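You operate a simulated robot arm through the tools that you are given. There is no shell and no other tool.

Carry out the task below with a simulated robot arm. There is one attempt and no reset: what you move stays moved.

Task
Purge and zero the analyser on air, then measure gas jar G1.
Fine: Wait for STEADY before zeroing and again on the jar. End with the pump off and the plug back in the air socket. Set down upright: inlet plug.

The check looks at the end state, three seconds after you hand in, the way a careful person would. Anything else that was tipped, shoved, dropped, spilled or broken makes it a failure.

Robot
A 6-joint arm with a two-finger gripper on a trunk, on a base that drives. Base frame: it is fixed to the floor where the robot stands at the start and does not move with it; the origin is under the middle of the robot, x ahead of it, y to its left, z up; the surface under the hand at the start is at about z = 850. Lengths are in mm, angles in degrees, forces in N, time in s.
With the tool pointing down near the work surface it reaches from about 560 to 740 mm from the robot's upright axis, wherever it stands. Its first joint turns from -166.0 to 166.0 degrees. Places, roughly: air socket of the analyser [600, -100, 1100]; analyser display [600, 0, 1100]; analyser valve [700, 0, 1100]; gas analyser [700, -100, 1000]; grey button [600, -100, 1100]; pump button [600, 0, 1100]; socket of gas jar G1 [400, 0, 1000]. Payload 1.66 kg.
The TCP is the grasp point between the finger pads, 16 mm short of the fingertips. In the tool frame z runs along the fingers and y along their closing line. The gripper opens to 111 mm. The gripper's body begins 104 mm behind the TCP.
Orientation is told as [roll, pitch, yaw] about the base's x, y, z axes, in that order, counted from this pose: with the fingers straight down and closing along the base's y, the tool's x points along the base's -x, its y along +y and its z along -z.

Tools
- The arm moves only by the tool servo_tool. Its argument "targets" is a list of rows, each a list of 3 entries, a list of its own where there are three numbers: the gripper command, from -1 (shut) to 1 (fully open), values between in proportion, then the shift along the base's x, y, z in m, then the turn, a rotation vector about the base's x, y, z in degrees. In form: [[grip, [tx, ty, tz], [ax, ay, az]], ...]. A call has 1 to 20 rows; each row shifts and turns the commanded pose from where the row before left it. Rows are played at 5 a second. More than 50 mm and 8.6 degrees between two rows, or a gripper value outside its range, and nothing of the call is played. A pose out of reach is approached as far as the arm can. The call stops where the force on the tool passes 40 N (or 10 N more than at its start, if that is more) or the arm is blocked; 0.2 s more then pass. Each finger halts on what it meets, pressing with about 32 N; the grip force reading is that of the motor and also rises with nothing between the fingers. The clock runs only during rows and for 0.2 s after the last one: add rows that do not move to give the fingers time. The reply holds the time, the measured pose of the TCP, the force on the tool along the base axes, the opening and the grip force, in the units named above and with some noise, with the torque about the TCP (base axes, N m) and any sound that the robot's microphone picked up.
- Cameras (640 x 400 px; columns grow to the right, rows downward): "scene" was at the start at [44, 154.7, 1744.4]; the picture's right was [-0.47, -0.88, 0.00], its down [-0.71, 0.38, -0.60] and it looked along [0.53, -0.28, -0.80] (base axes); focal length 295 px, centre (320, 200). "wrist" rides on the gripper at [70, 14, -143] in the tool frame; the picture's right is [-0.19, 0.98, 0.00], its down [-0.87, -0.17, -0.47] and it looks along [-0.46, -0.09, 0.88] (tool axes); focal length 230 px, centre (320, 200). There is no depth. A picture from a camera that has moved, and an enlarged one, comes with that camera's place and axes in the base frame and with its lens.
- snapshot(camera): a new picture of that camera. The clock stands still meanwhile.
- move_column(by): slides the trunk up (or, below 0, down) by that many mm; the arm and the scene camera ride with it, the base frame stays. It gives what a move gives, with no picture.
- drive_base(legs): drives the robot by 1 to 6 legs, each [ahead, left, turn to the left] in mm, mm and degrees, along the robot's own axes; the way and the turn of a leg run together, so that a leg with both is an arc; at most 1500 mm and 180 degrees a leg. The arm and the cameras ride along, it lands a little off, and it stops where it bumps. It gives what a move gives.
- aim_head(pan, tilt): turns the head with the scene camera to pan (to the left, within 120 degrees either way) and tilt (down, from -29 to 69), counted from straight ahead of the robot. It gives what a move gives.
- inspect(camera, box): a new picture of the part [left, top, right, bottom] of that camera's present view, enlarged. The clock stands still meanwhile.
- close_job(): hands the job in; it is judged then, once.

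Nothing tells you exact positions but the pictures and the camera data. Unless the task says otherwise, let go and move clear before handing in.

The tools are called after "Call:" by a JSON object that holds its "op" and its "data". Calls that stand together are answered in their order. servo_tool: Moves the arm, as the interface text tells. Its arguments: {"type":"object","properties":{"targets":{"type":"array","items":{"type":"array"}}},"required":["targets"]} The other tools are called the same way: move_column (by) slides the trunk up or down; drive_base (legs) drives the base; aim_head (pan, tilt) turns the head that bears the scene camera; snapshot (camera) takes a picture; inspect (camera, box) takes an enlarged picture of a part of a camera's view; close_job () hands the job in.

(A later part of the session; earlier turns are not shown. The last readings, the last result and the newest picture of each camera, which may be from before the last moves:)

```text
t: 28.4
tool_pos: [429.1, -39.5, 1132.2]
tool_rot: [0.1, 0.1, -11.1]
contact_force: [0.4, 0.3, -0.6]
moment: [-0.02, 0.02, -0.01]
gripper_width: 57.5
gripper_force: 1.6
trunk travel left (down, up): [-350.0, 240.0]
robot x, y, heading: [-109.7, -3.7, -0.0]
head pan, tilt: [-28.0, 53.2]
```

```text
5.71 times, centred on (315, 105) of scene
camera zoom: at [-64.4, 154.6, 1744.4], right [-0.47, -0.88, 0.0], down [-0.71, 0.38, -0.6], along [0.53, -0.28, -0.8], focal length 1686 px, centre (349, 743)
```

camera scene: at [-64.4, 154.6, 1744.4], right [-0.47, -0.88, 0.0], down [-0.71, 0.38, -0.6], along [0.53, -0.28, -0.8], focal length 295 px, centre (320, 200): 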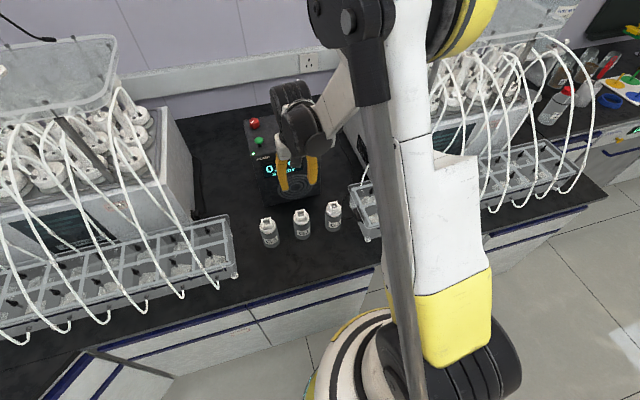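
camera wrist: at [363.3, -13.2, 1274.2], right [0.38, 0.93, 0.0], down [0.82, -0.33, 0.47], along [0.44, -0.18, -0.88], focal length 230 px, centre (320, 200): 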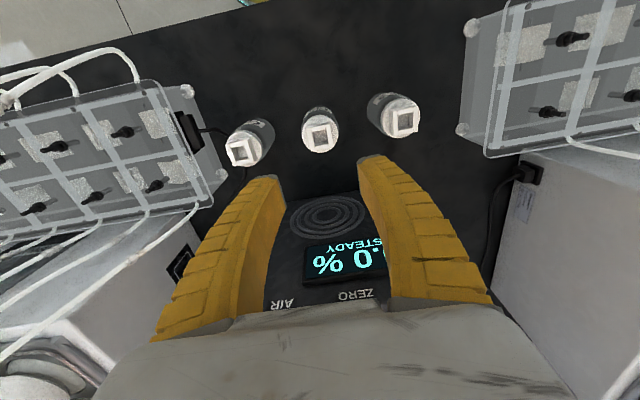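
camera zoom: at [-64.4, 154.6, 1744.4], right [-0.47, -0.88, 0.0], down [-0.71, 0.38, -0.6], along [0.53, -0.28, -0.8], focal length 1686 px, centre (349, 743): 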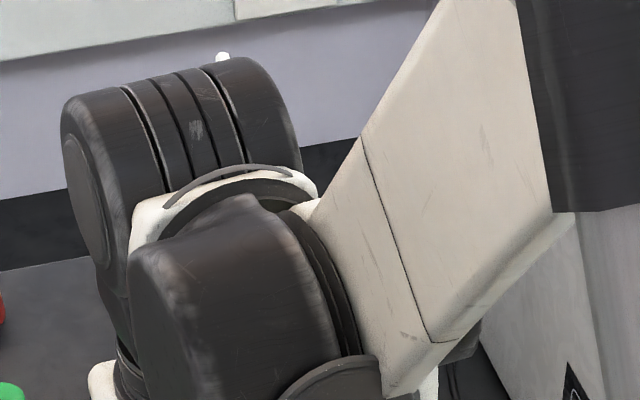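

G1 is reachable; its socket hole centre is at about (429, -39.4), rim z≈965, yaw ≈ -10.5°. Now I lift and hover over the plug to refine its location.

Call:
{"op": "servo_tool", "data": {"targets": [[0, [0, 0, 0.045], [0, 0, 0]], [0, [0, 0, 0.045], [0, 0, 0]], [0, [0, 0, 0.045], [0, 0, 0]], [0, [0, 0, 0.045], [0, 0, 0]], [0, [0, 0, 0.04], [0, 0, 0]], [0, [0.041, -0.026, 0], [0, 0, 0]], [0, [0.041, -0.026, 0], [0, 0, 0]], [0, [0.041, -0.026, 0], [0, 0, 0]], [0, [0.041, -0.026, 0], [0, 0, 0]], [0, [0, 0, 0], [0, 0, 0]], [0, [0, 0, 0], [0, 0, 0]]]}}

Call:
{"op": "snapshot", "data": {"camera": "wrist"}}

Call:
{"op": "snapshot", "data": {"camera": "scene"}}

```text
t: 30.8
tool_pos: [593.8, -143.8, 1351.5]
tool_rot: [0.1, 0.0, -11.0]
contact_force: [-0.5, -0.4, -0.2]
moment: [0.0, 0.05, 0.02]
gripper_width: 57.4
gripper_force: 0.5
trunk travel left (down, up): [-350.0, 240.0]
robot x, y, heading: [-111.6, 1.1, 0.2]
head pan, tilt: [-28.0, 53.2]
```

```text
taken
camera wrist: at [528.2, -117.8, 1493.6], right [0.38, 0.93, 0.0], down [0.82, -0.33, 0.47], along [0.44, -0.18, -0.88], focal length 230 px, centre (320, 200)
```

wrist: 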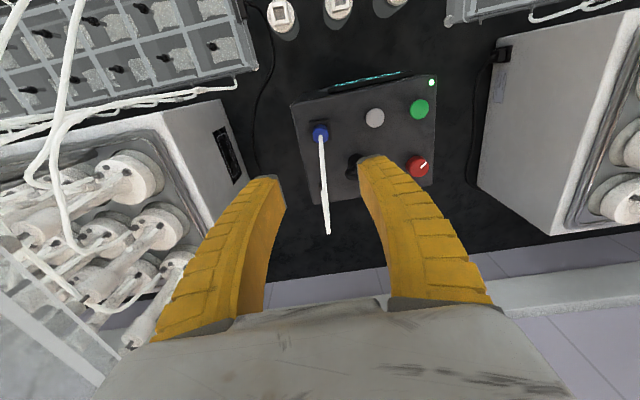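

```text
taken
camera scene: at [-64.0, 154.2, 1744.4], right [-0.47, -0.88, 0.0], down [-0.71, 0.38, -0.6], along [0.53, -0.28, -0.8], focal length 295 px, centre (320, 200)
```

scene: 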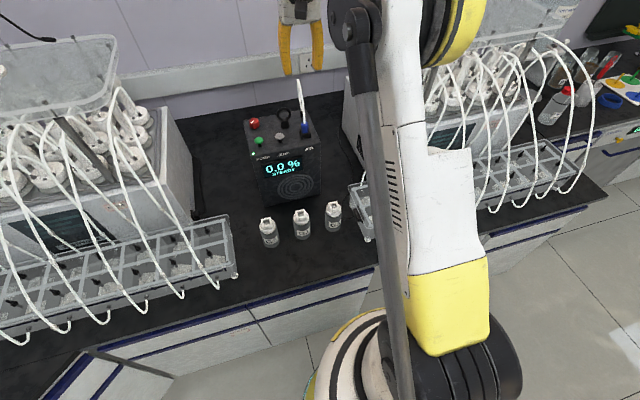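

Call:
{"op": "inspect", "data": {"camera": "wrist", "box": [290, 105, 350, 155]}}

Call:
{"op": "inspect", "data": {"camera": "scene", "box": [278, 75, 326, 145]}}

Call:
{"op": "inspect", "data": {"camera": "wrist", "box": [280, 70, 450, 240]}}

```text
8.00 times, centred on (320, 130) of wrist
camera zoom: at [528.2, -117.8, 1493.6], right [0.38, 0.93, 0.0], down [0.82, -0.33, 0.47], along [0.44, -0.18, -0.88], focal length 1841 px, centre (320, 760)
```

zoom: 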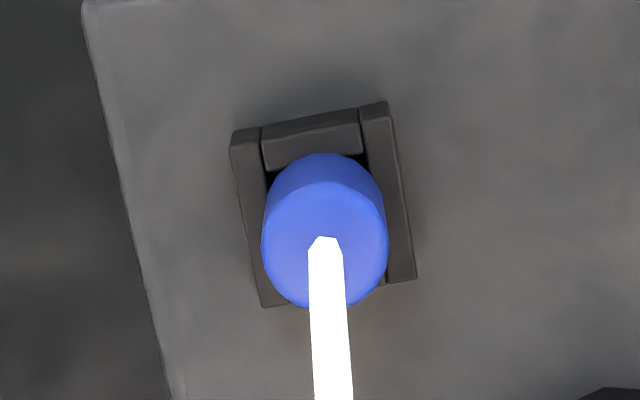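

```text
5.71 times, centred on (302, 110) of scene
camera zoom: at [-64.0, 154.2, 1744.4], right [-0.47, -0.88, 0.0], down [-0.71, 0.38, -0.6], along [0.53, -0.28, -0.8], focal length 1686 px, centre (423, 714)
```

zoom: 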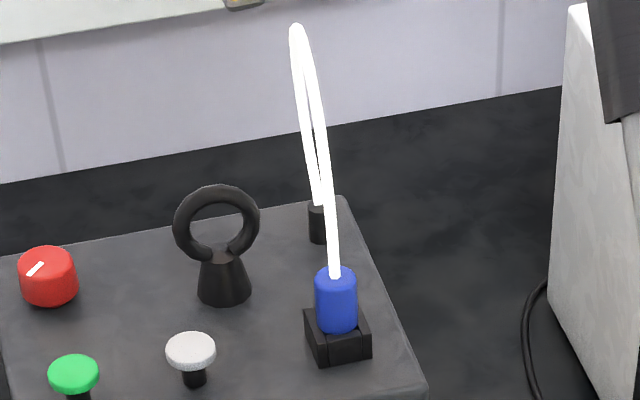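

```text
2.35 times, centred on (365, 155) of wrist
camera zoom: at [528.2, -117.8, 1493.6], right [0.38, 0.93, 0.0], down [0.82, -0.33, 0.47], along [0.44, -0.18, -0.88], focal length 541 px, centre (214, 306)
```

zoom: 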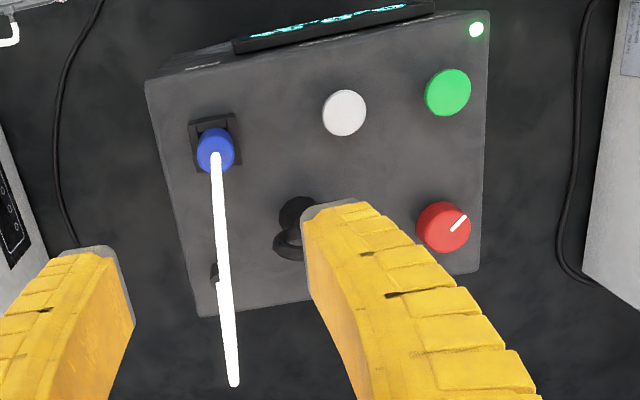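

The plug top centre is at (594, -143.2, 1171), and the TCP is straight above it. I'll descend around the plug with the fingers half open.

Call:
{"op": "servo_tool", "data": {"targets": [[0, [0.0002, 0.0005, -0.045], [0, 0, 0]], [0, [0, 0, -0.045], [0, 0, 0]], [0, [0, 0, -0.045], [0, 0, 0]], [0, [0, 0, -0.03], [0, 0, 0]], [0, [0, 0, 0], [0, 0, 0]]]}}

Call:
{"op": "snapshot", "data": {"camera": "wrist"}}

Call:
{"op": "inspect", "data": {"camera": "scene", "box": [240, 60, 350, 200]}}

```text
t: 32.0
tool_pos: [593.5, -140.9, 1185.9]
tool_rot: [0.2, -0.1, -11.2]
contact_force: [-0.5, 0.3, -0.5]
moment: [-0.03, -0.02, 0.02]
gripper_width: 57.6
gripper_force: 2.1
trunk travel left (down, up): [-350.0, 240.0]
robot x, y, heading: [-107.6, -3.6, 0.1]
head pan, tilt: [-28.0, 53.2]
```

```text
taken
camera wrist: at [527.3, -116.3, 1329.1], right [0.38, 0.93, 0.0], down [0.82, -0.33, 0.47], along [0.44, -0.18, -0.88], focal length 230 px, centre (320, 200)
```

wrist: 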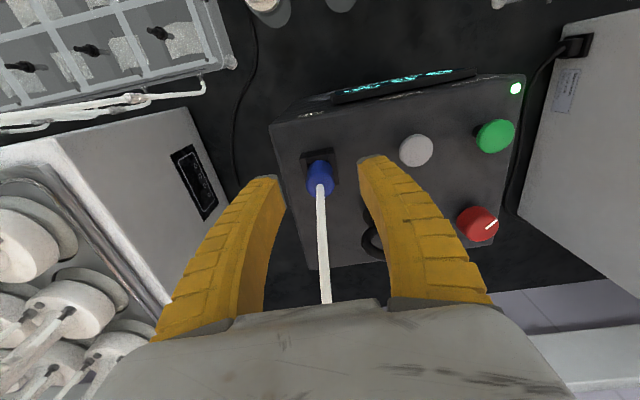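

```text
2.86 times, centred on (295, 130) of scene
camera zoom: at [-65.2, 154.7, 1744.4], right [-0.47, -0.88, 0.0], down [-0.71, 0.38, -0.6], along [0.53, -0.28, -0.8], focal length 843 px, centre (391, 400)
```

zoom: 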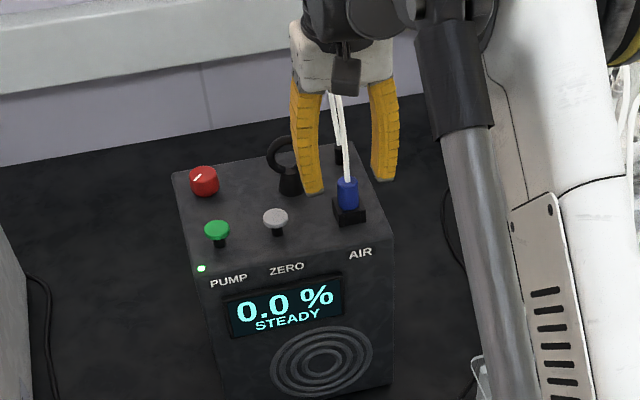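

The plug is centred between the pads and the tube runs freely behind the palm. I'll descend the last 28 mm and close on the plug.

Call:
{"op": "servo_tool", "data": {"targets": [[0, [0, 0, -0.014], [0, 0, 0]], [0, [0, 0, -0.0145], [0, 0, 0]], [0, [0, 0, 0], [0, 0, 0]]]}}

Call:
{"op": "inspect", "data": {"camera": "scene", "box": [265, 70, 335, 150]}}

Call:
{"op": "inspect", "data": {"camera": "wrist", "box": [250, 120, 400, 260]}}

```text
t: 32.8
tool_pos: [593.3, -142.1, 1157.9]
tool_rot: [0.1, -0.1, -11.1]
contact_force: [-0.3, 0.3, -0.4]
moment: [0.01, -0.01, -0.02]
gripper_width: 57.7
gripper_force: 1.4
trunk travel left (down, up): [-350.0, 240.0]
robot x, y, heading: [-109.5, -0.5, 0.2]
head pan, tilt: [-28.0, 53.2]
```

```text
5.00 times, centred on (300, 110) of scene
camera zoom: at [-65.1, 154.7, 1744.4], right [-0.47, -0.88, 0.0], down [-0.71, 0.38, -0.6], along [0.53, -0.28, -0.8], focal length 1476 px, centre (420, 650)
```

zoom: 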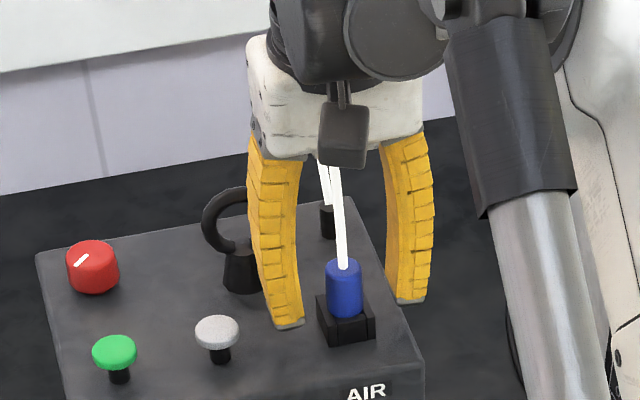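

```text
2.86 times, centred on (325, 190) of wrist
camera zoom: at [527.3, -116.5, 1300.9], right [0.38, 0.93, 0.0], down [0.82, -0.33, 0.47], along [0.44, -0.18, -0.88], focal length 657 px, centre (306, 229)
```

zoom: 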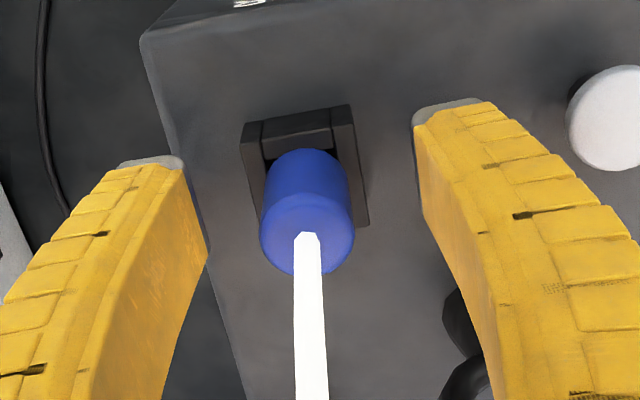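

Call:
{"op": "servo_tool", "data": {"targets": [[-0.3, [0, 0, 0], [0, 0, 0]], [-0.45, [0, 0, 0], [0, 0, 0]], [-0.55, [0, 0, 0], [0, 0, 0]], [-0.62, [0, 0, 0], [0, 0, 0]]]}}

Call:
{"op": "inspect", "data": {"camera": "wrist", "box": [250, 120, 400, 260]}}

```text
t: 33.8
tool_pos: [593.5, -142.1, 1158.4]
tool_rot: [0.2, 0.0, -11.2]
contact_force: [0.0, -0.4, 0.5]
moment: [0.02, 0.0, 0.0]
gripper_width: 24.0
gripper_force: 2.6
trunk travel left (down, up): [-350.0, 240.0]
robot x, y, heading: [-109.9, 0.8, 0.2]
head pan, tilt: [-28.0, 53.2]
```

```text
2.86 times, centred on (325, 190) of wrist
camera zoom: at [527.5, -116.5, 1300.9], right [0.38, 0.93, 0.0], down [0.82, -0.33, 0.47], along [0.44, -0.18, -0.88], focal length 657 px, centre (306, 229)
```

zoom: 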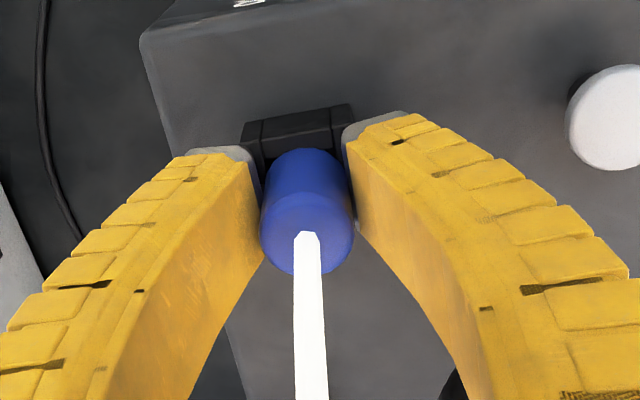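

Well centred on the plug at 24 mm opening. I'll close fully and check the grip.

Call:
{"op": "servo_tool", "data": {"targets": [[-0.7, [0, 0, 0], [0, 0, 0]], [-0.85, [0, 0, 0], [0, 0, 0]], [-1, [0, 0, 0], [0, 0, 0]], [-1, [0, 0, 0], [0, 0, 0]]]}}

Call:
{"op": "inspect", "data": {"camera": "wrist", "box": [250, 120, 400, 260]}}

Call:
{"op": "inspect", "data": {"camera": "scene", "box": [265, 70, 335, 150]}}

```text
t: 34.8
tool_pos: [594.3, -141.4, 1158.7]
tool_rot: [0.1, -0.1, -11.1]
contact_force: [3.1, -0.8, 7.9]
moment: [0.01, -0.18, 0.01]
gripper_width: 16.2
gripper_force: 32.4
trunk travel left (down, up): [-350.0, 240.0]
robot x, y, heading: [-108.9, -3.3, -0.0]
head pan, tilt: [-28.0, 53.2]
```

```text
2.86 times, centred on (325, 190) of wrist
camera zoom: at [527.2, -116.4, 1301.2], right [0.38, 0.93, 0.0], down [0.82, -0.33, 0.47], along [0.44, -0.18, -0.88], focal length 657 px, centre (306, 229)
```

zoom: 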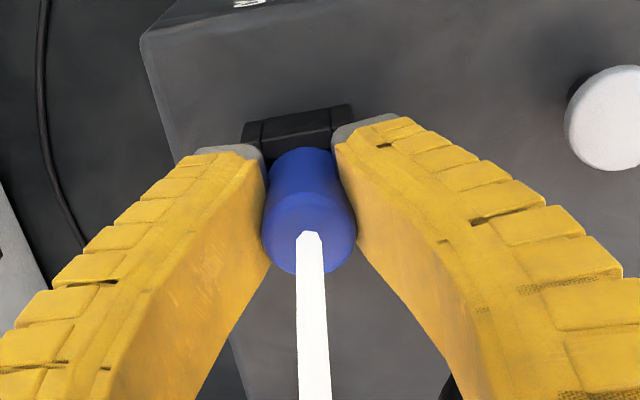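

```text
5.00 times, centred on (300, 110) of scene
camera zoom: at [-65.3, 154.7, 1744.4], right [-0.47, -0.88, 0.0], down [-0.71, 0.38, -0.6], along [0.53, -0.28, -0.8], focal length 1476 px, centre (420, 650)
```

zoom: 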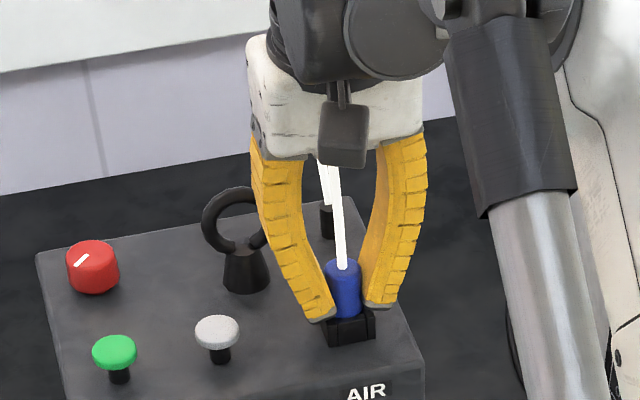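

The grip holds (16 mm, 32 N). I'll pull straight up slowly.

Call:
{"op": "servo_tool", "data": {"targets": [[-1, [0, 0, 0.004], [0, 0, 0]], [-1, [0, 0, 0.006], [0, 0, 0]], [-1, [0, 0, 0.008], [0, 0, 0]], [-1, [0, 0, 0.01], [0, 0, 0]], [-1, [0, 0, 0.01], [0, 0, 0]], [-1, [0, 0, 0], [0, 0, 0]]]}}

Call:
{"op": "inspect", "data": {"camera": "scene", "box": [245, 60, 335, 190]}}

Call:
{"op": "inspect", "data": {"camera": "wrist", "box": [250, 120, 400, 260]}}

```text
t: 36.2
tool_pos: [593.6, -143.0, 1196.3]
tool_rot: [0.1, 0.0, -11.1]
contact_force: [0.3, -0.2, 0.5]
moment: [0.04, 0.02, 0.02]
gripper_width: 13.2
gripper_force: 32.0
trunk travel left (down, up): [-350.0, 240.0]
robot x, y, heading: [-109.1, -0.2, -0.0]
head pan, tilt: [-28.0, 53.2]
```

```text
3.08 times, centred on (290, 125) of scene
camera zoom: at [-64.7, 154.6, 1744.3], right [-0.47, -0.88, 0.0], down [-0.71, 0.38, -0.6], along [0.53, -0.28, -0.8], focal length 908 px, centre (412, 431)
```

zoom: 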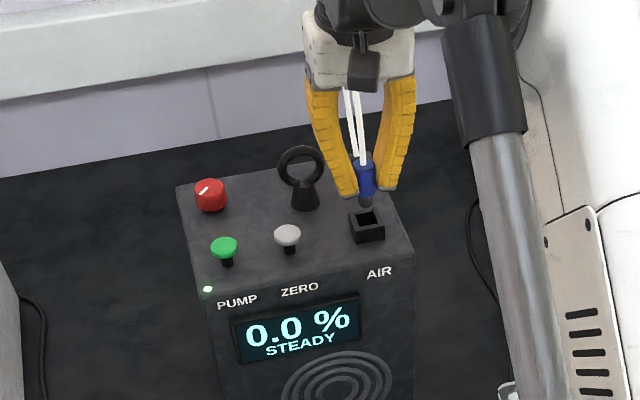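

```text
2.86 times, centred on (325, 190) of wrist
camera zoom: at [527.5, -116.9, 1338.5], right [0.38, 0.93, 0.0], down [0.82, -0.33, 0.47], along [0.44, -0.18, -0.88], focal length 657 px, centre (306, 229)
```

zoom: 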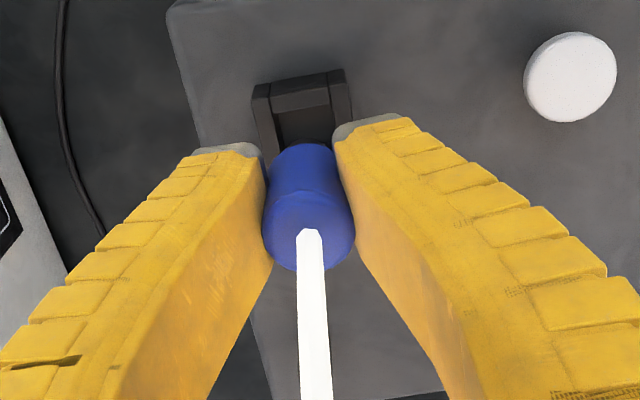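

Call:
{"op": "inspect", "data": {"camera": "scene", "box": [280, 95, 320, 145]}}

Call:
{"op": "servo_tool", "data": {"targets": [[-1, [0, 0, 0.01], [0, 0, 0]], [-1, [0, 0, 0.01], [0, 0, 0]], [-1, [0, 0, 0.02], [0, 0, 0]], [-1, [0, 0, 0], [0, 0, 0]]]}}

Call:
{"op": "inspect", "data": {"camera": "scene", "box": [270, 70, 320, 145]}}

Call:
{"op": "inspect", "data": {"camera": "wrist", "box": [250, 120, 400, 260]}}

```text
8.00 times, centred on (300, 120) of scene
camera zoom: at [-64.7, 154.6, 1744.3], right [-0.47, -0.88, 0.0], down [-0.71, 0.38, -0.6], along [0.53, -0.28, -0.8], focal length 2361 px, centre (480, 840)
```

zoom: 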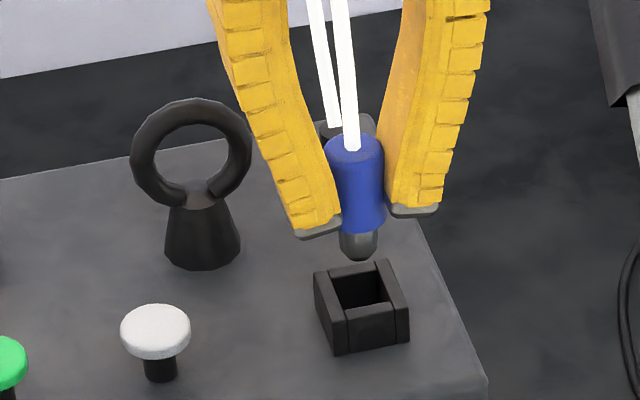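

```text
t: 37.2
tool_pos: [594.0, -143.1, 1235.8]
tool_rot: [0.1, 0.0, -11.3]
contact_force: [0.6, -0.4, 0.1]
moment: [-0.01, 0.03, 0.04]
gripper_width: 12.9
gripper_force: 31.4
trunk travel left (down, up): [-350.0, 240.0]
robot x, y, heading: [-107.5, 0.8, -0.1]
head pan, tilt: [-28.0, 53.2]
```

```text
5.33 times, centred on (295, 108) of scene
camera zoom: at [-64.4, 154.6, 1744.3], right [-0.47, -0.88, 0.0], down [-0.71, 0.38, -0.6], along [0.53, -0.28, -0.8], focal length 1574 px, centre (453, 693)
```

zoom: 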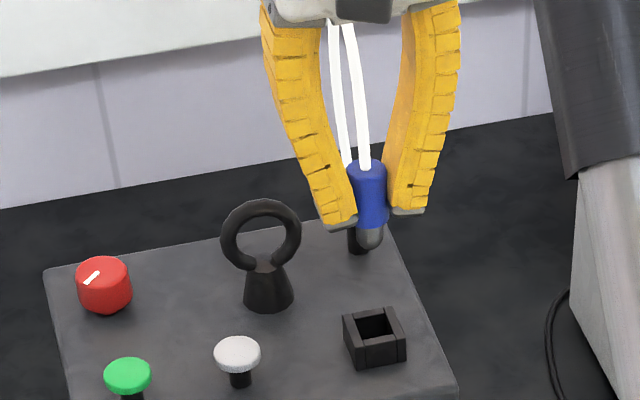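

```text
2.86 times, centred on (325, 190) of wrist
camera zoom: at [527.7, -117.1, 1378.8], right [0.38, 0.93, 0.0], down [0.82, -0.33, 0.47], along [0.44, -0.18, -0.88], focal length 657 px, centre (306, 229)
```

zoom: 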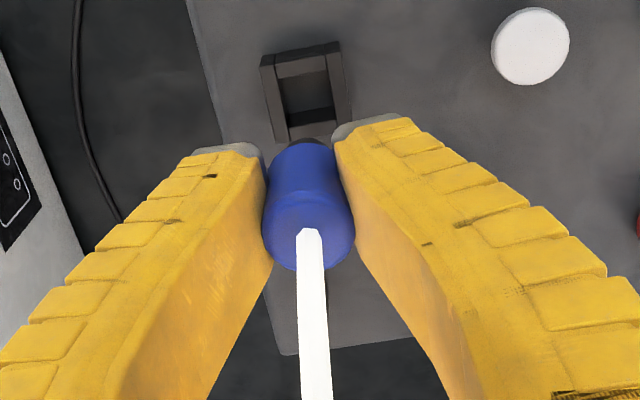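

The plug is out, upright, with a black nozzle below the blue body. I'll carry it toward G1 at this height, watching tube force.

Call:
{"op": "servo_tool", "data": {"targets": [[-1, [-0.0275, 0.0173, 0], [0, 0, 0]], [-1, [-0.0275, 0.0173, 0], [0, 0, 0]], [-1, [-0.0275, 0.0173, 0], [0, 0, 0]], [-1, [0, 0, 0], [0, 0, 0]]]}}

Call:
{"op": "inspect", "data": {"camera": "scene", "box": [240, 60, 350, 240]}}

Call:
{"op": "snapshot", "data": {"camera": "wrist"}}

```text
t: 38.2
tool_pos: [512.0, -90.5, 1236.4]
tool_rot: [0.1, -0.1, -11.3]
contact_force: [-0.1, -0.9, -0.7]
moment: [0.02, 0.02, 0.04]
gripper_width: 12.9
gripper_force: 31.7
trunk travel left (down, up): [-350.0, 240.0]
robot x, y, heading: [-111.6, 0.6, -0.1]
head pan, tilt: [-28.0, 53.2]
```

```text
2.22 times, centred on (295, 150) of scene
camera zoom: at [-63.7, 154.1, 1744.3], right [-0.47, -0.88, 0.0], down [-0.71, 0.38, -0.6], along [0.53, -0.28, -0.8], focal length 656 px, centre (376, 311)
```

zoom: 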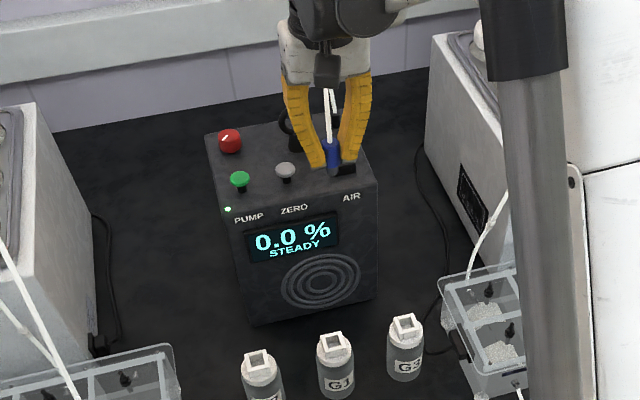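

```text
taken
camera wrist: at [445.8, -65.1, 1377.7], right [0.38, 0.93, 0.0], down [0.82, -0.33, 0.47], along [0.44, -0.18, -0.88], focal length 230 px, centre (320, 200)
```

wrist: 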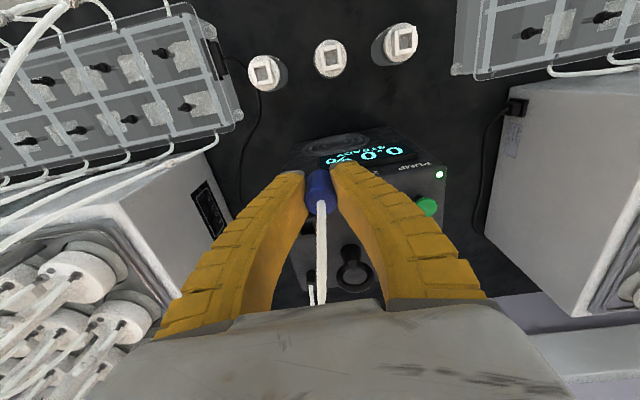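

Call:
{"op": "servo_tool", "data": {"targets": [[-1, [-0.0275, 0.0172, 0], [0, 0, 0]], [-1, [-0.0275, 0.0172, 0], [0, 0, 0]], [-1, [-0.0275, 0.017, 0], [0, 0, 0]], [-1, [0, 0, -0.03], [0, 0, 0]], [-1, [0, 0, -0.03], [0, 0, 0]], [-1, [0, 0, -0.03], [0, 0, 0]], [-1, [0, 0, -0.03], [0, 0, 0]], [-1, [0, 0, -0.03], [0, 0, 0]], [-1, [0, 0, 0], [0, 0, 0]], [-1, [0, 0, 0], [0, 0, 0]]]}}

Call:
{"op": "inspect", "data": {"camera": "scene", "box": [240, 100, 370, 260]}}

Call:
{"op": "snapshot", "data": {"camera": "wrist"}}

```text
t: 40.4
tool_pos: [428.6, -38.6, 1087.3]
tool_rot: [0.1, -0.1, -11.1]
contact_force: [-0.9, 0.6, -1.1]
moment: [0.01, 0.01, 0.01]
gripper_width: 12.5
gripper_force: 32.2
trunk travel left (down, up): [-350.0, 240.0]
robot x, y, heading: [-110.1, 1.1, -0.1]
head pan, tilt: [-28.0, 53.2]
```

```text
2.50 times, centred on (305, 180) of scene
camera zoom: at [-64.4, 154.6, 1744.4], right [-0.47, -0.88, 0.0], down [-0.71, 0.38, -0.6], along [0.53, -0.28, -0.8], focal length 738 px, centre (358, 250)
```

zoom: 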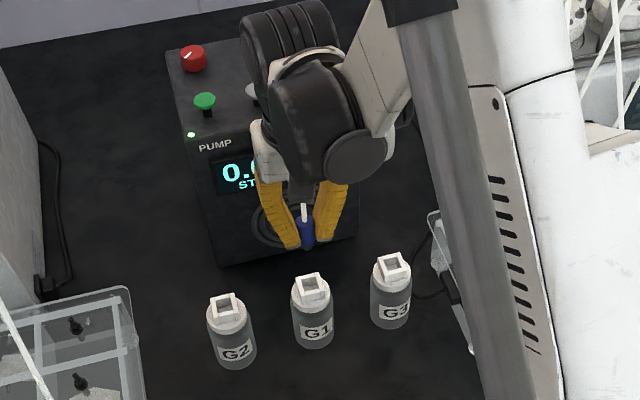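

```text
taken
camera wrist: at [362.6, -13.8, 1228.7], right [0.38, 0.93, 0.0], down [0.82, -0.33, 0.47], along [0.44, -0.18, -0.88], focal length 230 px, centre (320, 200)
```

wrist: 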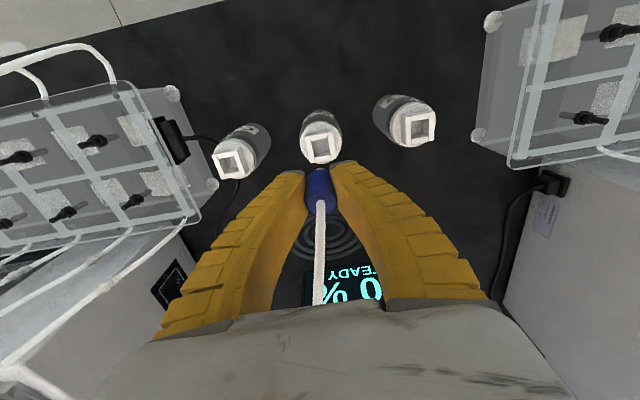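

Call:
{"op": "inspect", "data": {"camera": "wrist", "box": [250, 120, 400, 260]}}

Call:
{"op": "inspect", "data": {"camera": "scene", "box": [280, 160, 325, 225]}}

```text
2.86 times, centred on (325, 190) of wrist
camera zoom: at [362.6, -13.8, 1228.7], right [0.38, 0.93, 0.0], down [0.82, -0.33, 0.47], along [0.44, -0.18, -0.88], focal length 657 px, centre (306, 229)
```

zoom: 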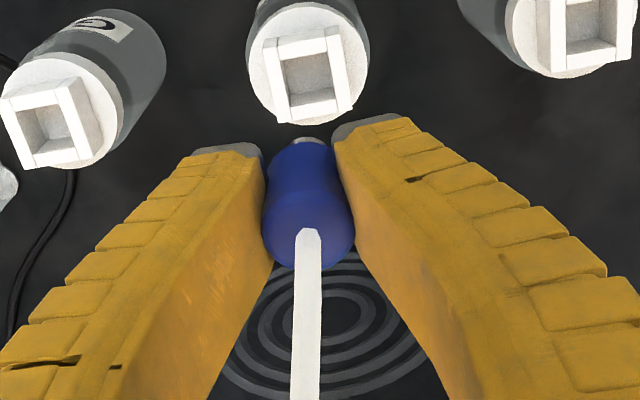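

```text
6.15 times, centred on (302, 192) of scene
camera zoom: at [-64.4, 154.6, 1744.4], right [-0.47, -0.88, 0.0], down [-0.71, 0.38, -0.6], along [0.53, -0.28, -0.8], focal length 1816 px, centre (428, 246)
```

zoom: 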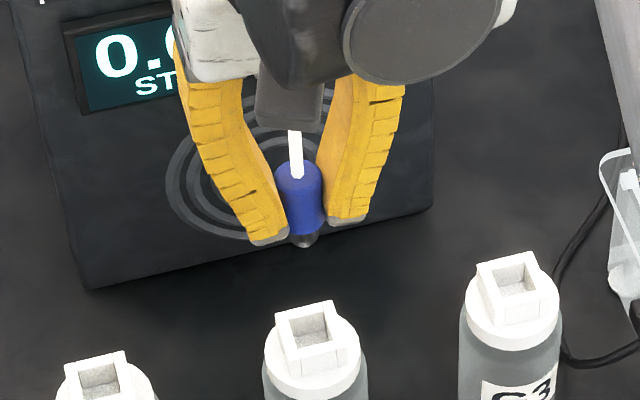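

The plug is held without slipping; its tip is about 45 mm below the TCP. I'll zoom in to check the alignment between tip and G1 hole.

Call:
{"op": "inspect", "data": {"camera": "scene", "box": [290, 190, 322, 222]}}

Call:
{"op": "inspect", "data": {"camera": "wrist", "box": [290, 115, 350, 185]}}

```text
12.50 times, centred on (306, 206) of scene
camera zoom: at [-64.4, 154.6, 1744.4], right [-0.47, -0.88, 0.0], down [-0.71, 0.38, -0.6], along [0.53, -0.28, -0.8], focal length 3689 px, centre (495, 125)
```

zoom: 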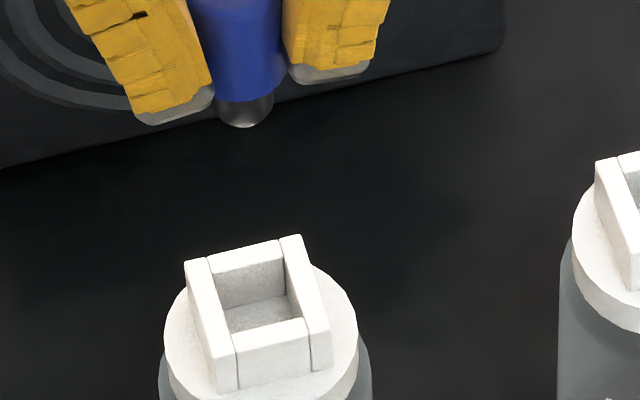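

```text
5.71 times, centred on (320, 150) of wrist
camera zoom: at [362.6, -13.8, 1228.7], right [0.38, 0.93, 0.0], down [0.82, -0.33, 0.47], along [0.44, -0.18, -0.88], focal length 1315 px, centre (320, 486)
```

zoom: 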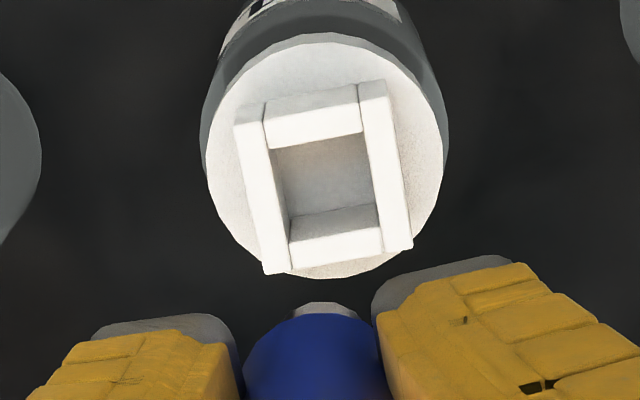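

The tip and hole line up to within about 1 mm. I'll descend to just above the rim and re-check.

Call:
{"op": "servo_tool", "data": {"targets": [[-1, [-0.001, 0, -0.03], [0, 0, 0]], [-1, [0, 0, -0.025], [0, 0, 0]], [-1, [0, 0, -0.012], [0, 0, 0]], [-1, [0, 0, 0], [0, 0, 0]]]}}

Call:
{"op": "inspect", "data": {"camera": "scene", "box": [290, 190, 322, 222]}}

Call:
{"op": "inspect", "data": {"camera": "wrist", "box": [280, 115, 360, 215]}}

```text
t: 41.4
tool_pos: [428.8, -40.2, 1019.5]
tool_rot: [0.1, -0.1, -11.1]
contact_force: [0.3, 0.4, -0.5]
moment: [0.02, 0.02, 0.03]
gripper_width: 12.8
gripper_force: 31.7
trunk travel left (down, up): [-350.0, 240.0]
robot x, y, heading: [-109.1, -4.1, -0.3]
head pan, tilt: [-28.0, 53.2]
```

```text
12.50 times, centred on (306, 206) of scene
camera zoom: at [-65.1, 154.7, 1744.4], right [-0.47, -0.88, 0.0], down [-0.71, 0.38, -0.6], along [0.53, -0.28, -0.8], focal length 3689 px, centre (495, 125)
```

zoom: 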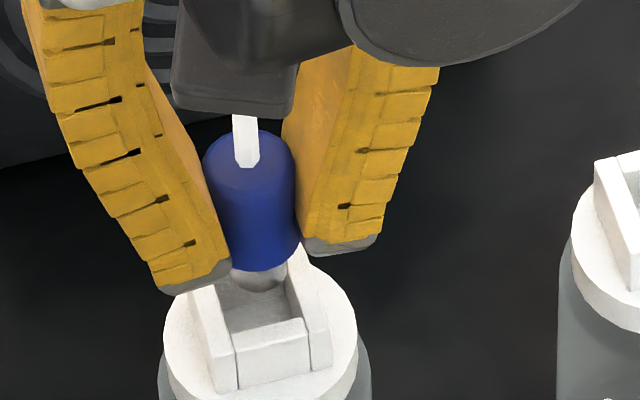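

```text
4.00 times, centred on (320, 165) of wrist
camera zoom: at [361.2, -13.6, 1161.2], right [0.38, 0.93, 0.0], down [0.82, -0.33, 0.47], along [0.44, -0.18, -0.88], focal length 920 px, centre (320, 340)
```

zoom: 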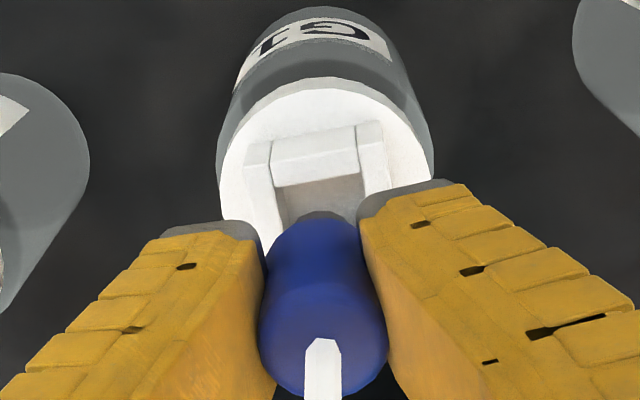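

Aligned over the hole. I'll lower into the socket in small steps.

Call:
{"op": "servo_tool", "data": {"targets": [[-1, [0, 0, -0.004], [0, 0, 0]], [-1, [0, 0, -0.004], [0, 0, 0]], [-1, [0, 0, -0.004], [0, 0, 0]], [-1, [0, 0, -0.003], [0, 0, 0]]]}}

Call:
{"op": "inspect", "data": {"camera": "scene", "box": [285, 190, 325, 230]}}

```text
t: 42.4
tool_pos: [427.3, -38.8, 1003.8]
tool_rot: [0.2, 0.0, -11.2]
contact_force: [0.0, -0.8, -0.1]
moment: [0.01, -0.01, -0.01]
gripper_width: 12.8
gripper_force: 31.9
trunk travel left (down, up): [-350.0, 240.0]
robot x, y, heading: [-108.5, 1.2, 0.0]
head pan, tilt: [-28.0, 53.2]
```

```text
10.00 times, centred on (305, 210) of scene
camera zoom: at [-64.8, 154.7, 1744.4], right [-0.47, -0.88, 0.0], down [-0.71, 0.38, -0.6], along [0.53, -0.28, -0.8], focal length 2951 px, centre (470, 100)
```

zoom: 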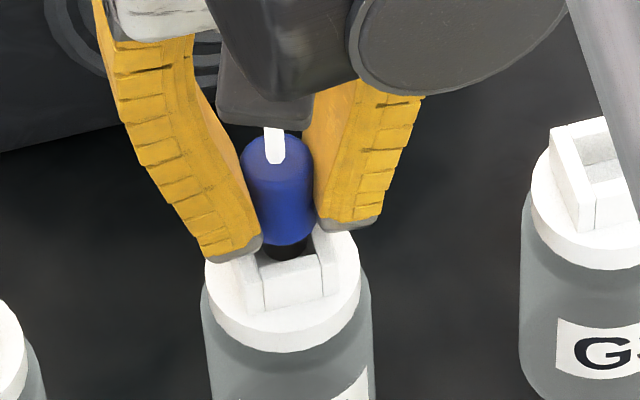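

Call:
{"op": "servo_tool", "data": {"targets": [[-1, [0, 0, -0.003], [0, 0, 0]], [-1, [0, 0, -0.003], [0, 0, 0]], [-1, [0, 0, -0.002], [0, 0, 0]]]}}

Call:
{"op": "inspect", "data": {"camera": "scene", "box": [285, 190, 325, 230]}}

```text
t: 43.2
tool_pos: [427.0, -39.2, 996.3]
tool_rot: [0.1, -0.1, -11.2]
contact_force: [-0.4, 0.1, -0.4]
moment: [0.0, -0.05, -0.03]
gripper_width: 12.6
gripper_force: 32.2
trunk travel left (down, up): [-350.0, 240.0]
robot x, y, heading: [-111.9, -1.2, -0.0]
head pan, tilt: [-28.0, 53.2]
```

```text
10.00 times, centred on (305, 210) of scene
camera zoom: at [-64.8, 154.7, 1744.4], right [-0.47, -0.88, 0.0], down [-0.71, 0.38, -0.6], along [0.53, -0.28, -0.8], focal length 2951 px, centre (470, 100)
```

zoom: 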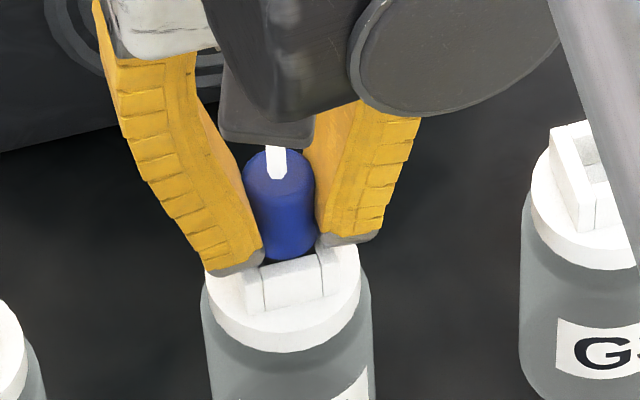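

Call:
{"op": "servo_tool", "data": {"targets": [[-1, [0, 0, -0.0015], [0, 0, 0]], [-1, [0, 0, -0.0015], [0, 0, 0]], [-1, [0, 0, -0.001], [0, 0, 0]]]}}

Call:
{"op": "inspect", "data": {"camera": "scene", "box": [285, 190, 325, 230]}}

Call:
{"op": "snapshot", "data": {"camera": "scene"}}

Call:
{"op": "inspect", "data": {"camera": "wrist", "box": [250, 110, 400, 330]}}

```text
t: 44.0
tool_pos: [426.2, -38.1, 993.8]
tool_rot: [0.1, -0.1, -11.2]
contact_force: [1.1, -0.8, 13.7]
moment: [-0.01, -0.14, -0.07]
gripper_width: 13.6
gripper_force: 31.9
trunk travel left (down, up): [-350.0, 240.0]
robot x, y, heading: [-107.9, 1.7, 0.1]
head pan, tilt: [-28.0, 53.2]
```

```text
10.00 times, centred on (305, 210) of scene
camera zoom: at [-65.9, 154.6, 1744.5], right [-0.47, -0.88, 0.0], down [-0.71, 0.38, -0.6], along [0.53, -0.28, -0.8], focal length 2951 px, centre (470, 100)
```

zoom: 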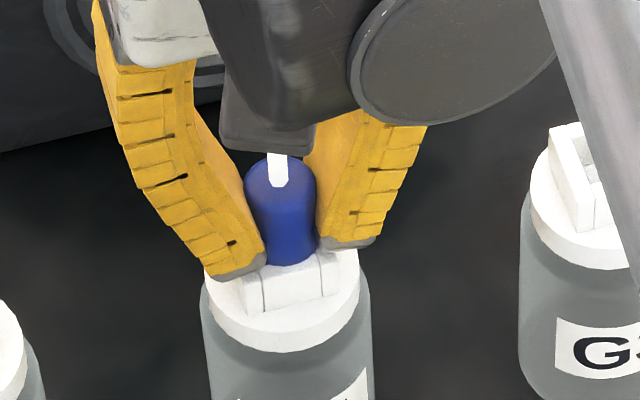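

```text
taken
camera scene: at [-65.9, 154.6, 1744.5], right [-0.47, -0.88, 0.0], down [-0.71, 0.38, -0.6], along [0.53, -0.28, -0.8], focal length 295 px, centre (320, 200)
```

scene: 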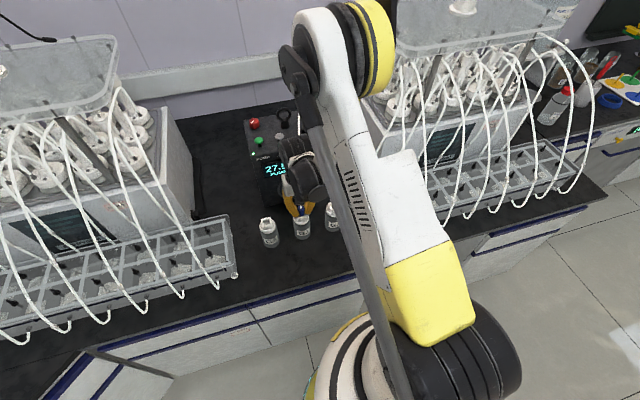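

```text
1.82 times, centred on (325, 220) of wrist
camera zoom: at [360.7, -13.9, 1135.2], right [0.38, 0.93, 0.0], down [0.82, -0.33, 0.47], along [0.44, -0.18, -0.88], focal length 418 px, centre (311, 164)
```

zoom: 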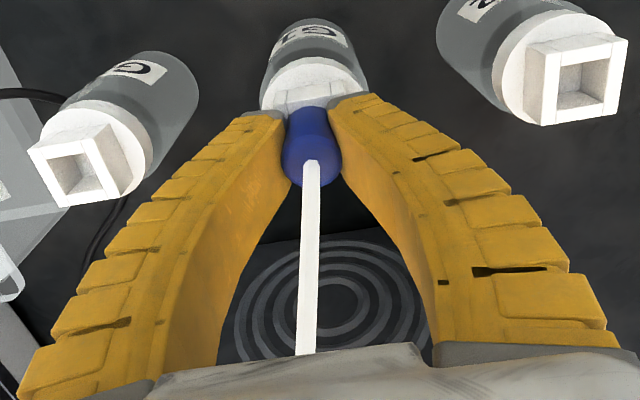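

The plug is seated on G1 (13.7 N at the shoulder) and the display is already reacting. I'll ease off slightly and check the display.

Call:
{"op": "servo_tool", "data": {"targets": [[-1, [0, 0, 0.001], [0, 0, 0]], [-1, [0, 0, 0], [0, 0, 0]], [-1, [0, 0, 0], [0, 0, 0]]]}}

Call:
{"op": "inspect", "data": {"camera": "scene", "box": [240, 105, 340, 245]}}

```text
t: 44.8
tool_pos: [427.5, -39.8, 994.0]
tool_rot: [0.2, 0.0, -11.1]
contact_force: [-0.5, -0.9, 1.2]
moment: [0.02, -0.02, 0.03]
gripper_width: 13.6
gripper_force: 32.3
trunk travel left (down, up): [-350.0, 240.0]
robot x, y, heading: [-108.8, -0.4, -0.1]
head pan, tilt: [-28.0, 53.2]
```

```text
2.86 times, centred on (290, 175) of scene
camera zoom: at [-65.1, 154.6, 1744.3], right [-0.47, -0.88, 0.0], down [-0.71, 0.38, -0.6], along [0.53, -0.28, -0.8], focal length 843 px, centre (406, 271)
```

zoom: 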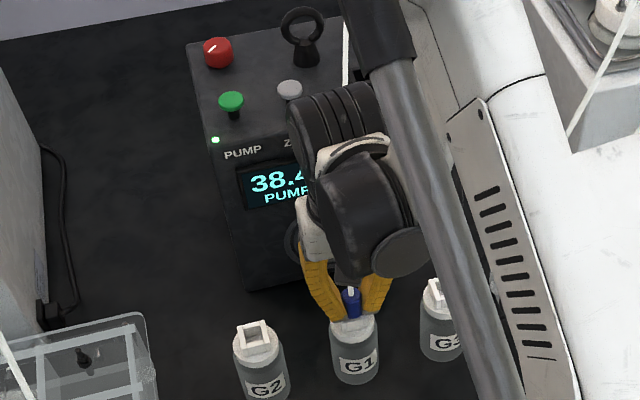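

The force is down to about 1 N, the jar is upright and the reading is climbing (38.x %, PUMPING). I'll hold still and wait for STEADY.

Call:
{"op": "servo_tool", "data": {"targets": [[-1, [0, 0, 0], [0, 0, 0]], [-1, [0, 0, 0], [0, 0, 0]], [-1, [0, 0, 0], [0, 0, 0]], [-1, [0, 0, 0], [0, 0, 0]], [-1, [0, 0, 0], [0, 0, 0]], [-1, [0, 0, 0], [0, 0, 0]], [-1, [0, 0, 0], [0, 0, 0]], [-1, [0, 0, 0], [0, 0, 0]], [-1, [0, 0, 0], [0, 0, 0]], [-1, [0, 0, 0], [0, 0, 0]], [-1, [0, 0, 0], [0, 0, 0]], [-1, [0, 0, 0], [0, 0, 0]], [-1, [0, 0, 0], [0, 0, 0]], [-1, [0, 0, 0], [0, 0, 0]], [-1, [0, 0, 0], [0, 0, 0]], [-1, [0, 0, 0], [0, 0, 0]], [-1, [0, 0, 0], [0, 0, 0]], [-1, [0, 0, 0], [0, 0, 0]], [-1, [0, 0, 0], [0, 0, 0]], [-1, [0, 0, 0], [0, 0, 0]]]}}

Call:
{"op": "servo_tool", "data": {"targets": [[-1, [0, 0, 0], [0, 0, 0]], [-1, [0, 0, 0], [0, 0, 0]], [-1, [0, 0, 0], [0, 0, 0]], [-1, [0, 0, 0], [0, 0, 0]], [-1, [0, 0, 0], [0, 0, 0]], [-1, [0, 0, 0], [0, 0, 0]], [-1, [0, 0, 0], [0, 0, 0]], [-1, [0, 0, 0], [0, 0, 0]], [-1, [0, 0, 0], [0, 0, 0]], [-1, [0, 0, 0], [0, 0, 0]], [-1, [0, 0, 0], [0, 0, 0]], [-1, [0, 0, 0], [0, 0, 0]], [-1, [0, 0, 0], [0, 0, 0]], [-1, [0, 0, 0], [0, 0, 0]], [-1, [0, 0, 0], [0, 0, 0]], [-1, [0, 0, 0], [0, 0, 0]], [-1, [0, 0, 0], [0, 0, 0]], [-1, [0, 0, 0], [0, 0, 0]], [-1, [0, 0, 0], [0, 0, 0]], [-1, [0, 0, 0], [0, 0, 0]]]}}

Call:
{"op": "inspect", "data": {"camera": "scene", "box": [240, 105, 340, 245]}}

```text
t: 49.0
tool_pos: [427.1, -39.0, 994.0]
tool_rot: [0.1, -0.1, -11.1]
contact_force: [1.0, 1.0, 2.5]
moment: [-0.01, -0.03, -0.01]
gripper_width: 13.6
gripper_force: 32.3
trunk travel left (down, up): [-350.0, 240.0]
robot x, y, heading: [-111.0, 1.7, -0.2]
head pan, tilt: [-28.0, 53.2]
```

```text
t: 53.2
tool_pos: [427.8, -39.9, 994.8]
tool_rot: [0.1, -0.1, -11.1]
contact_force: [0.6, -0.2, 1.6]
moment: [0.03, -0.05, -0.03]
gripper_width: 13.3
gripper_force: 31.7
trunk travel left (down, up): [-350.0, 240.0]
robot x, y, heading: [-107.7, 0.1, -0.1]
head pan, tilt: [-28.0, 53.2]
```

```text
2.86 times, centred on (290, 175) of scene
camera zoom: at [-65.0, 154.7, 1744.4], right [-0.47, -0.88, 0.0], down [-0.71, 0.38, -0.6], along [0.53, -0.28, -0.8], focal length 843 px, centre (406, 271)
```

zoom: 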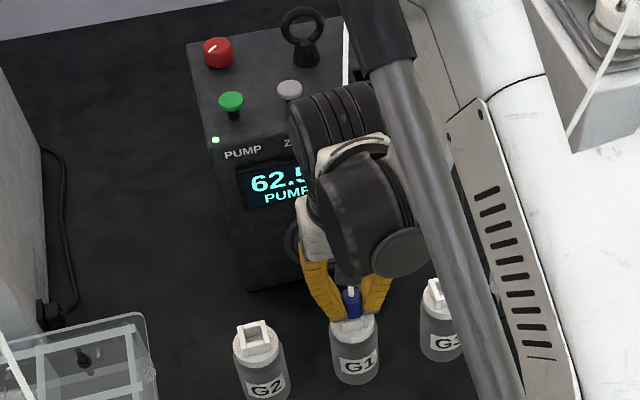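

62.x % and still PUMPING. I'll keep waiting.

Call:
{"op": "servo_tool", "data": {"targets": [[-1, [0, 0, 0], [0, 0, 0]], [-1, [0, 0, 0], [0, 0, 0]], [-1, [0, 0, 0], [0, 0, 0]], [-1, [0, 0, 0], [0, 0, 0]], [-1, [0, 0, 0], [0, 0, 0]], [-1, [0, 0, 0], [0, 0, 0]], [-1, [0, 0, 0], [0, 0, 0]], [-1, [0, 0, 0], [0, 0, 0]], [-1, [0, 0, 0], [0, 0, 0]], [-1, [0, 0, 0], [0, 0, 0]], [-1, [0, 0, 0], [0, 0, 0]], [-1, [0, 0, 0], [0, 0, 0]], [-1, [0, 0, 0], [0, 0, 0]], [-1, [0, 0, 0], [0, 0, 0]], [-1, [0, 0, 0], [0, 0, 0]], [-1, [0, 0, 0], [0, 0, 0]], [-1, [0, 0, 0], [0, 0, 0]], [-1, [0, 0, 0], [0, 0, 0]], [-1, [0, 0, 0], [0, 0, 0]], [-1, [0, 0, 0], [0, 0, 0]]]}}

Call:
{"op": "inspect", "data": {"camera": "scene", "box": [240, 105, 340, 245]}}

```text
t: 57.4
tool_pos: [427.0, -38.8, 992.6]
tool_rot: [0.2, -0.1, -11.2]
contact_force: [-0.5, 0.1, 1.4]
moment: [-0.01, 0.0, -0.03]
gripper_width: 13.3
gripper_force: 32.2
trunk travel left (down, up): [-350.0, 240.0]
robot x, y, heading: [-110.2, -1.9, 0.2]
head pan, tilt: [-28.0, 53.2]
```

```text
2.86 times, centred on (290, 175) of scene
camera zoom: at [-65.0, 154.7, 1744.4], right [-0.47, -0.88, 0.0], down [-0.71, 0.38, -0.6], along [0.53, -0.28, -0.8], focal length 843 px, centre (406, 271)
```

zoom: 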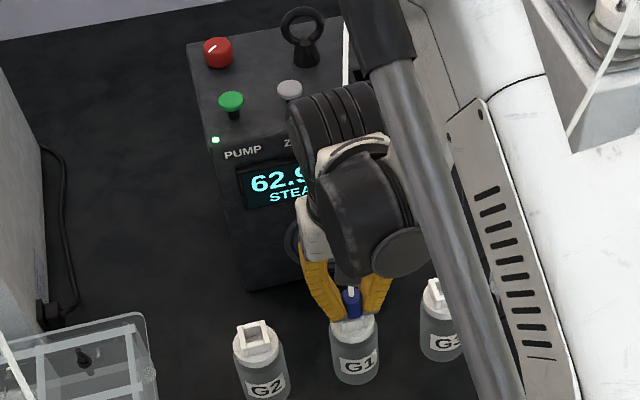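

STEADY on G1 at 62.9 %. I'll hold a few more seconds to confirm it stays steady.

Call:
{"op": "servo_tool", "data": {"targets": [[-1, [0, 0, 0], [0, 0, 0]], [-1, [0, 0, 0], [0, 0, 0]], [-1, [0, 0, 0], [0, 0, 0]], [-1, [0, 0, 0], [0, 0, 0]], [-1, [0, 0, 0], [0, 0, 0]], [-1, [0, 0, 0], [0, 0, 0]], [-1, [0, 0, 0], [0, 0, 0]], [-1, [0, 0, 0], [0, 0, 0]], [-1, [0, 0, 0], [0, 0, 0]], [-1, [0, 0, 0], [0, 0, 0]], [-1, [0, 0, 0], [0, 0, 0]], [-1, [0, 0, 0], [0, 0, 0]], [-1, [0, 0, 0], [0, 0, 0]], [-1, [0, 0, 0], [0, 0, 0]], [-1, [0, 0, 0], [0, 0, 0]]]}}

Call:
{"op": "inspect", "data": {"camera": "scene", "box": [240, 105, 340, 245]}}

Call:
{"op": "inspect", "data": {"camera": "scene", "box": [280, 190, 335, 245]}}

Call:
{"op": "snapshot", "data": {"camera": "wrist"}}

```text
t: 60.6
tool_pos: [427.4, -39.2, 993.2]
tool_rot: [0.2, -0.1, -11.2]
contact_force: [-0.8, -0.2, 1.7]
moment: [-0.04, -0.02, 0.01]
gripper_width: 13.0
gripper_force: 32.1
trunk travel left (down, up): [-350.0, 240.0]
robot x, y, heading: [-109.2, -2.3, 0.1]
head pan, tilt: [-28.0, 53.2]
```

```text
2.86 times, centred on (290, 175) of scene
camera zoom: at [-65.0, 154.7, 1744.4], right [-0.47, -0.88, 0.0], down [-0.71, 0.38, -0.6], along [0.53, -0.28, -0.8], focal length 843 px, centre (406, 271)
```

zoom: 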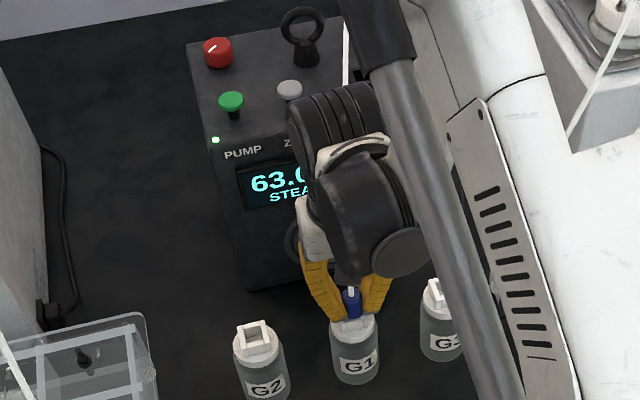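

```text
7.27 times, centred on (308, 218) of scene
camera zoom: at [-65.0, 154.7, 1744.4], right [-0.47, -0.88, 0.0], down [-0.71, 0.38, -0.6], along [0.53, -0.28, -0.8], focal length 2146 px, centre (411, 73)
```

zoom: 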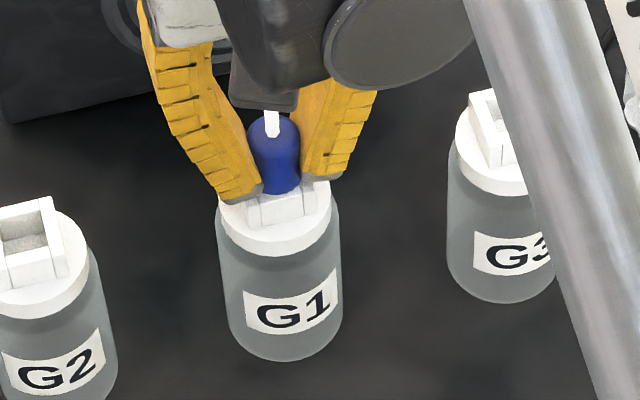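

```text
taken
camera wrist: at [361.1, -13.9, 1135.7], right [0.38, 0.93, 0.0], down [0.82, -0.33, 0.47], along [0.44, -0.18, -0.88], focal length 230 px, centre (320, 200)
```

wrist: 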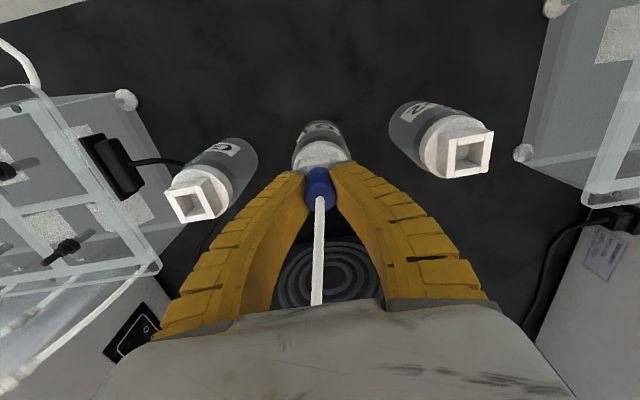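

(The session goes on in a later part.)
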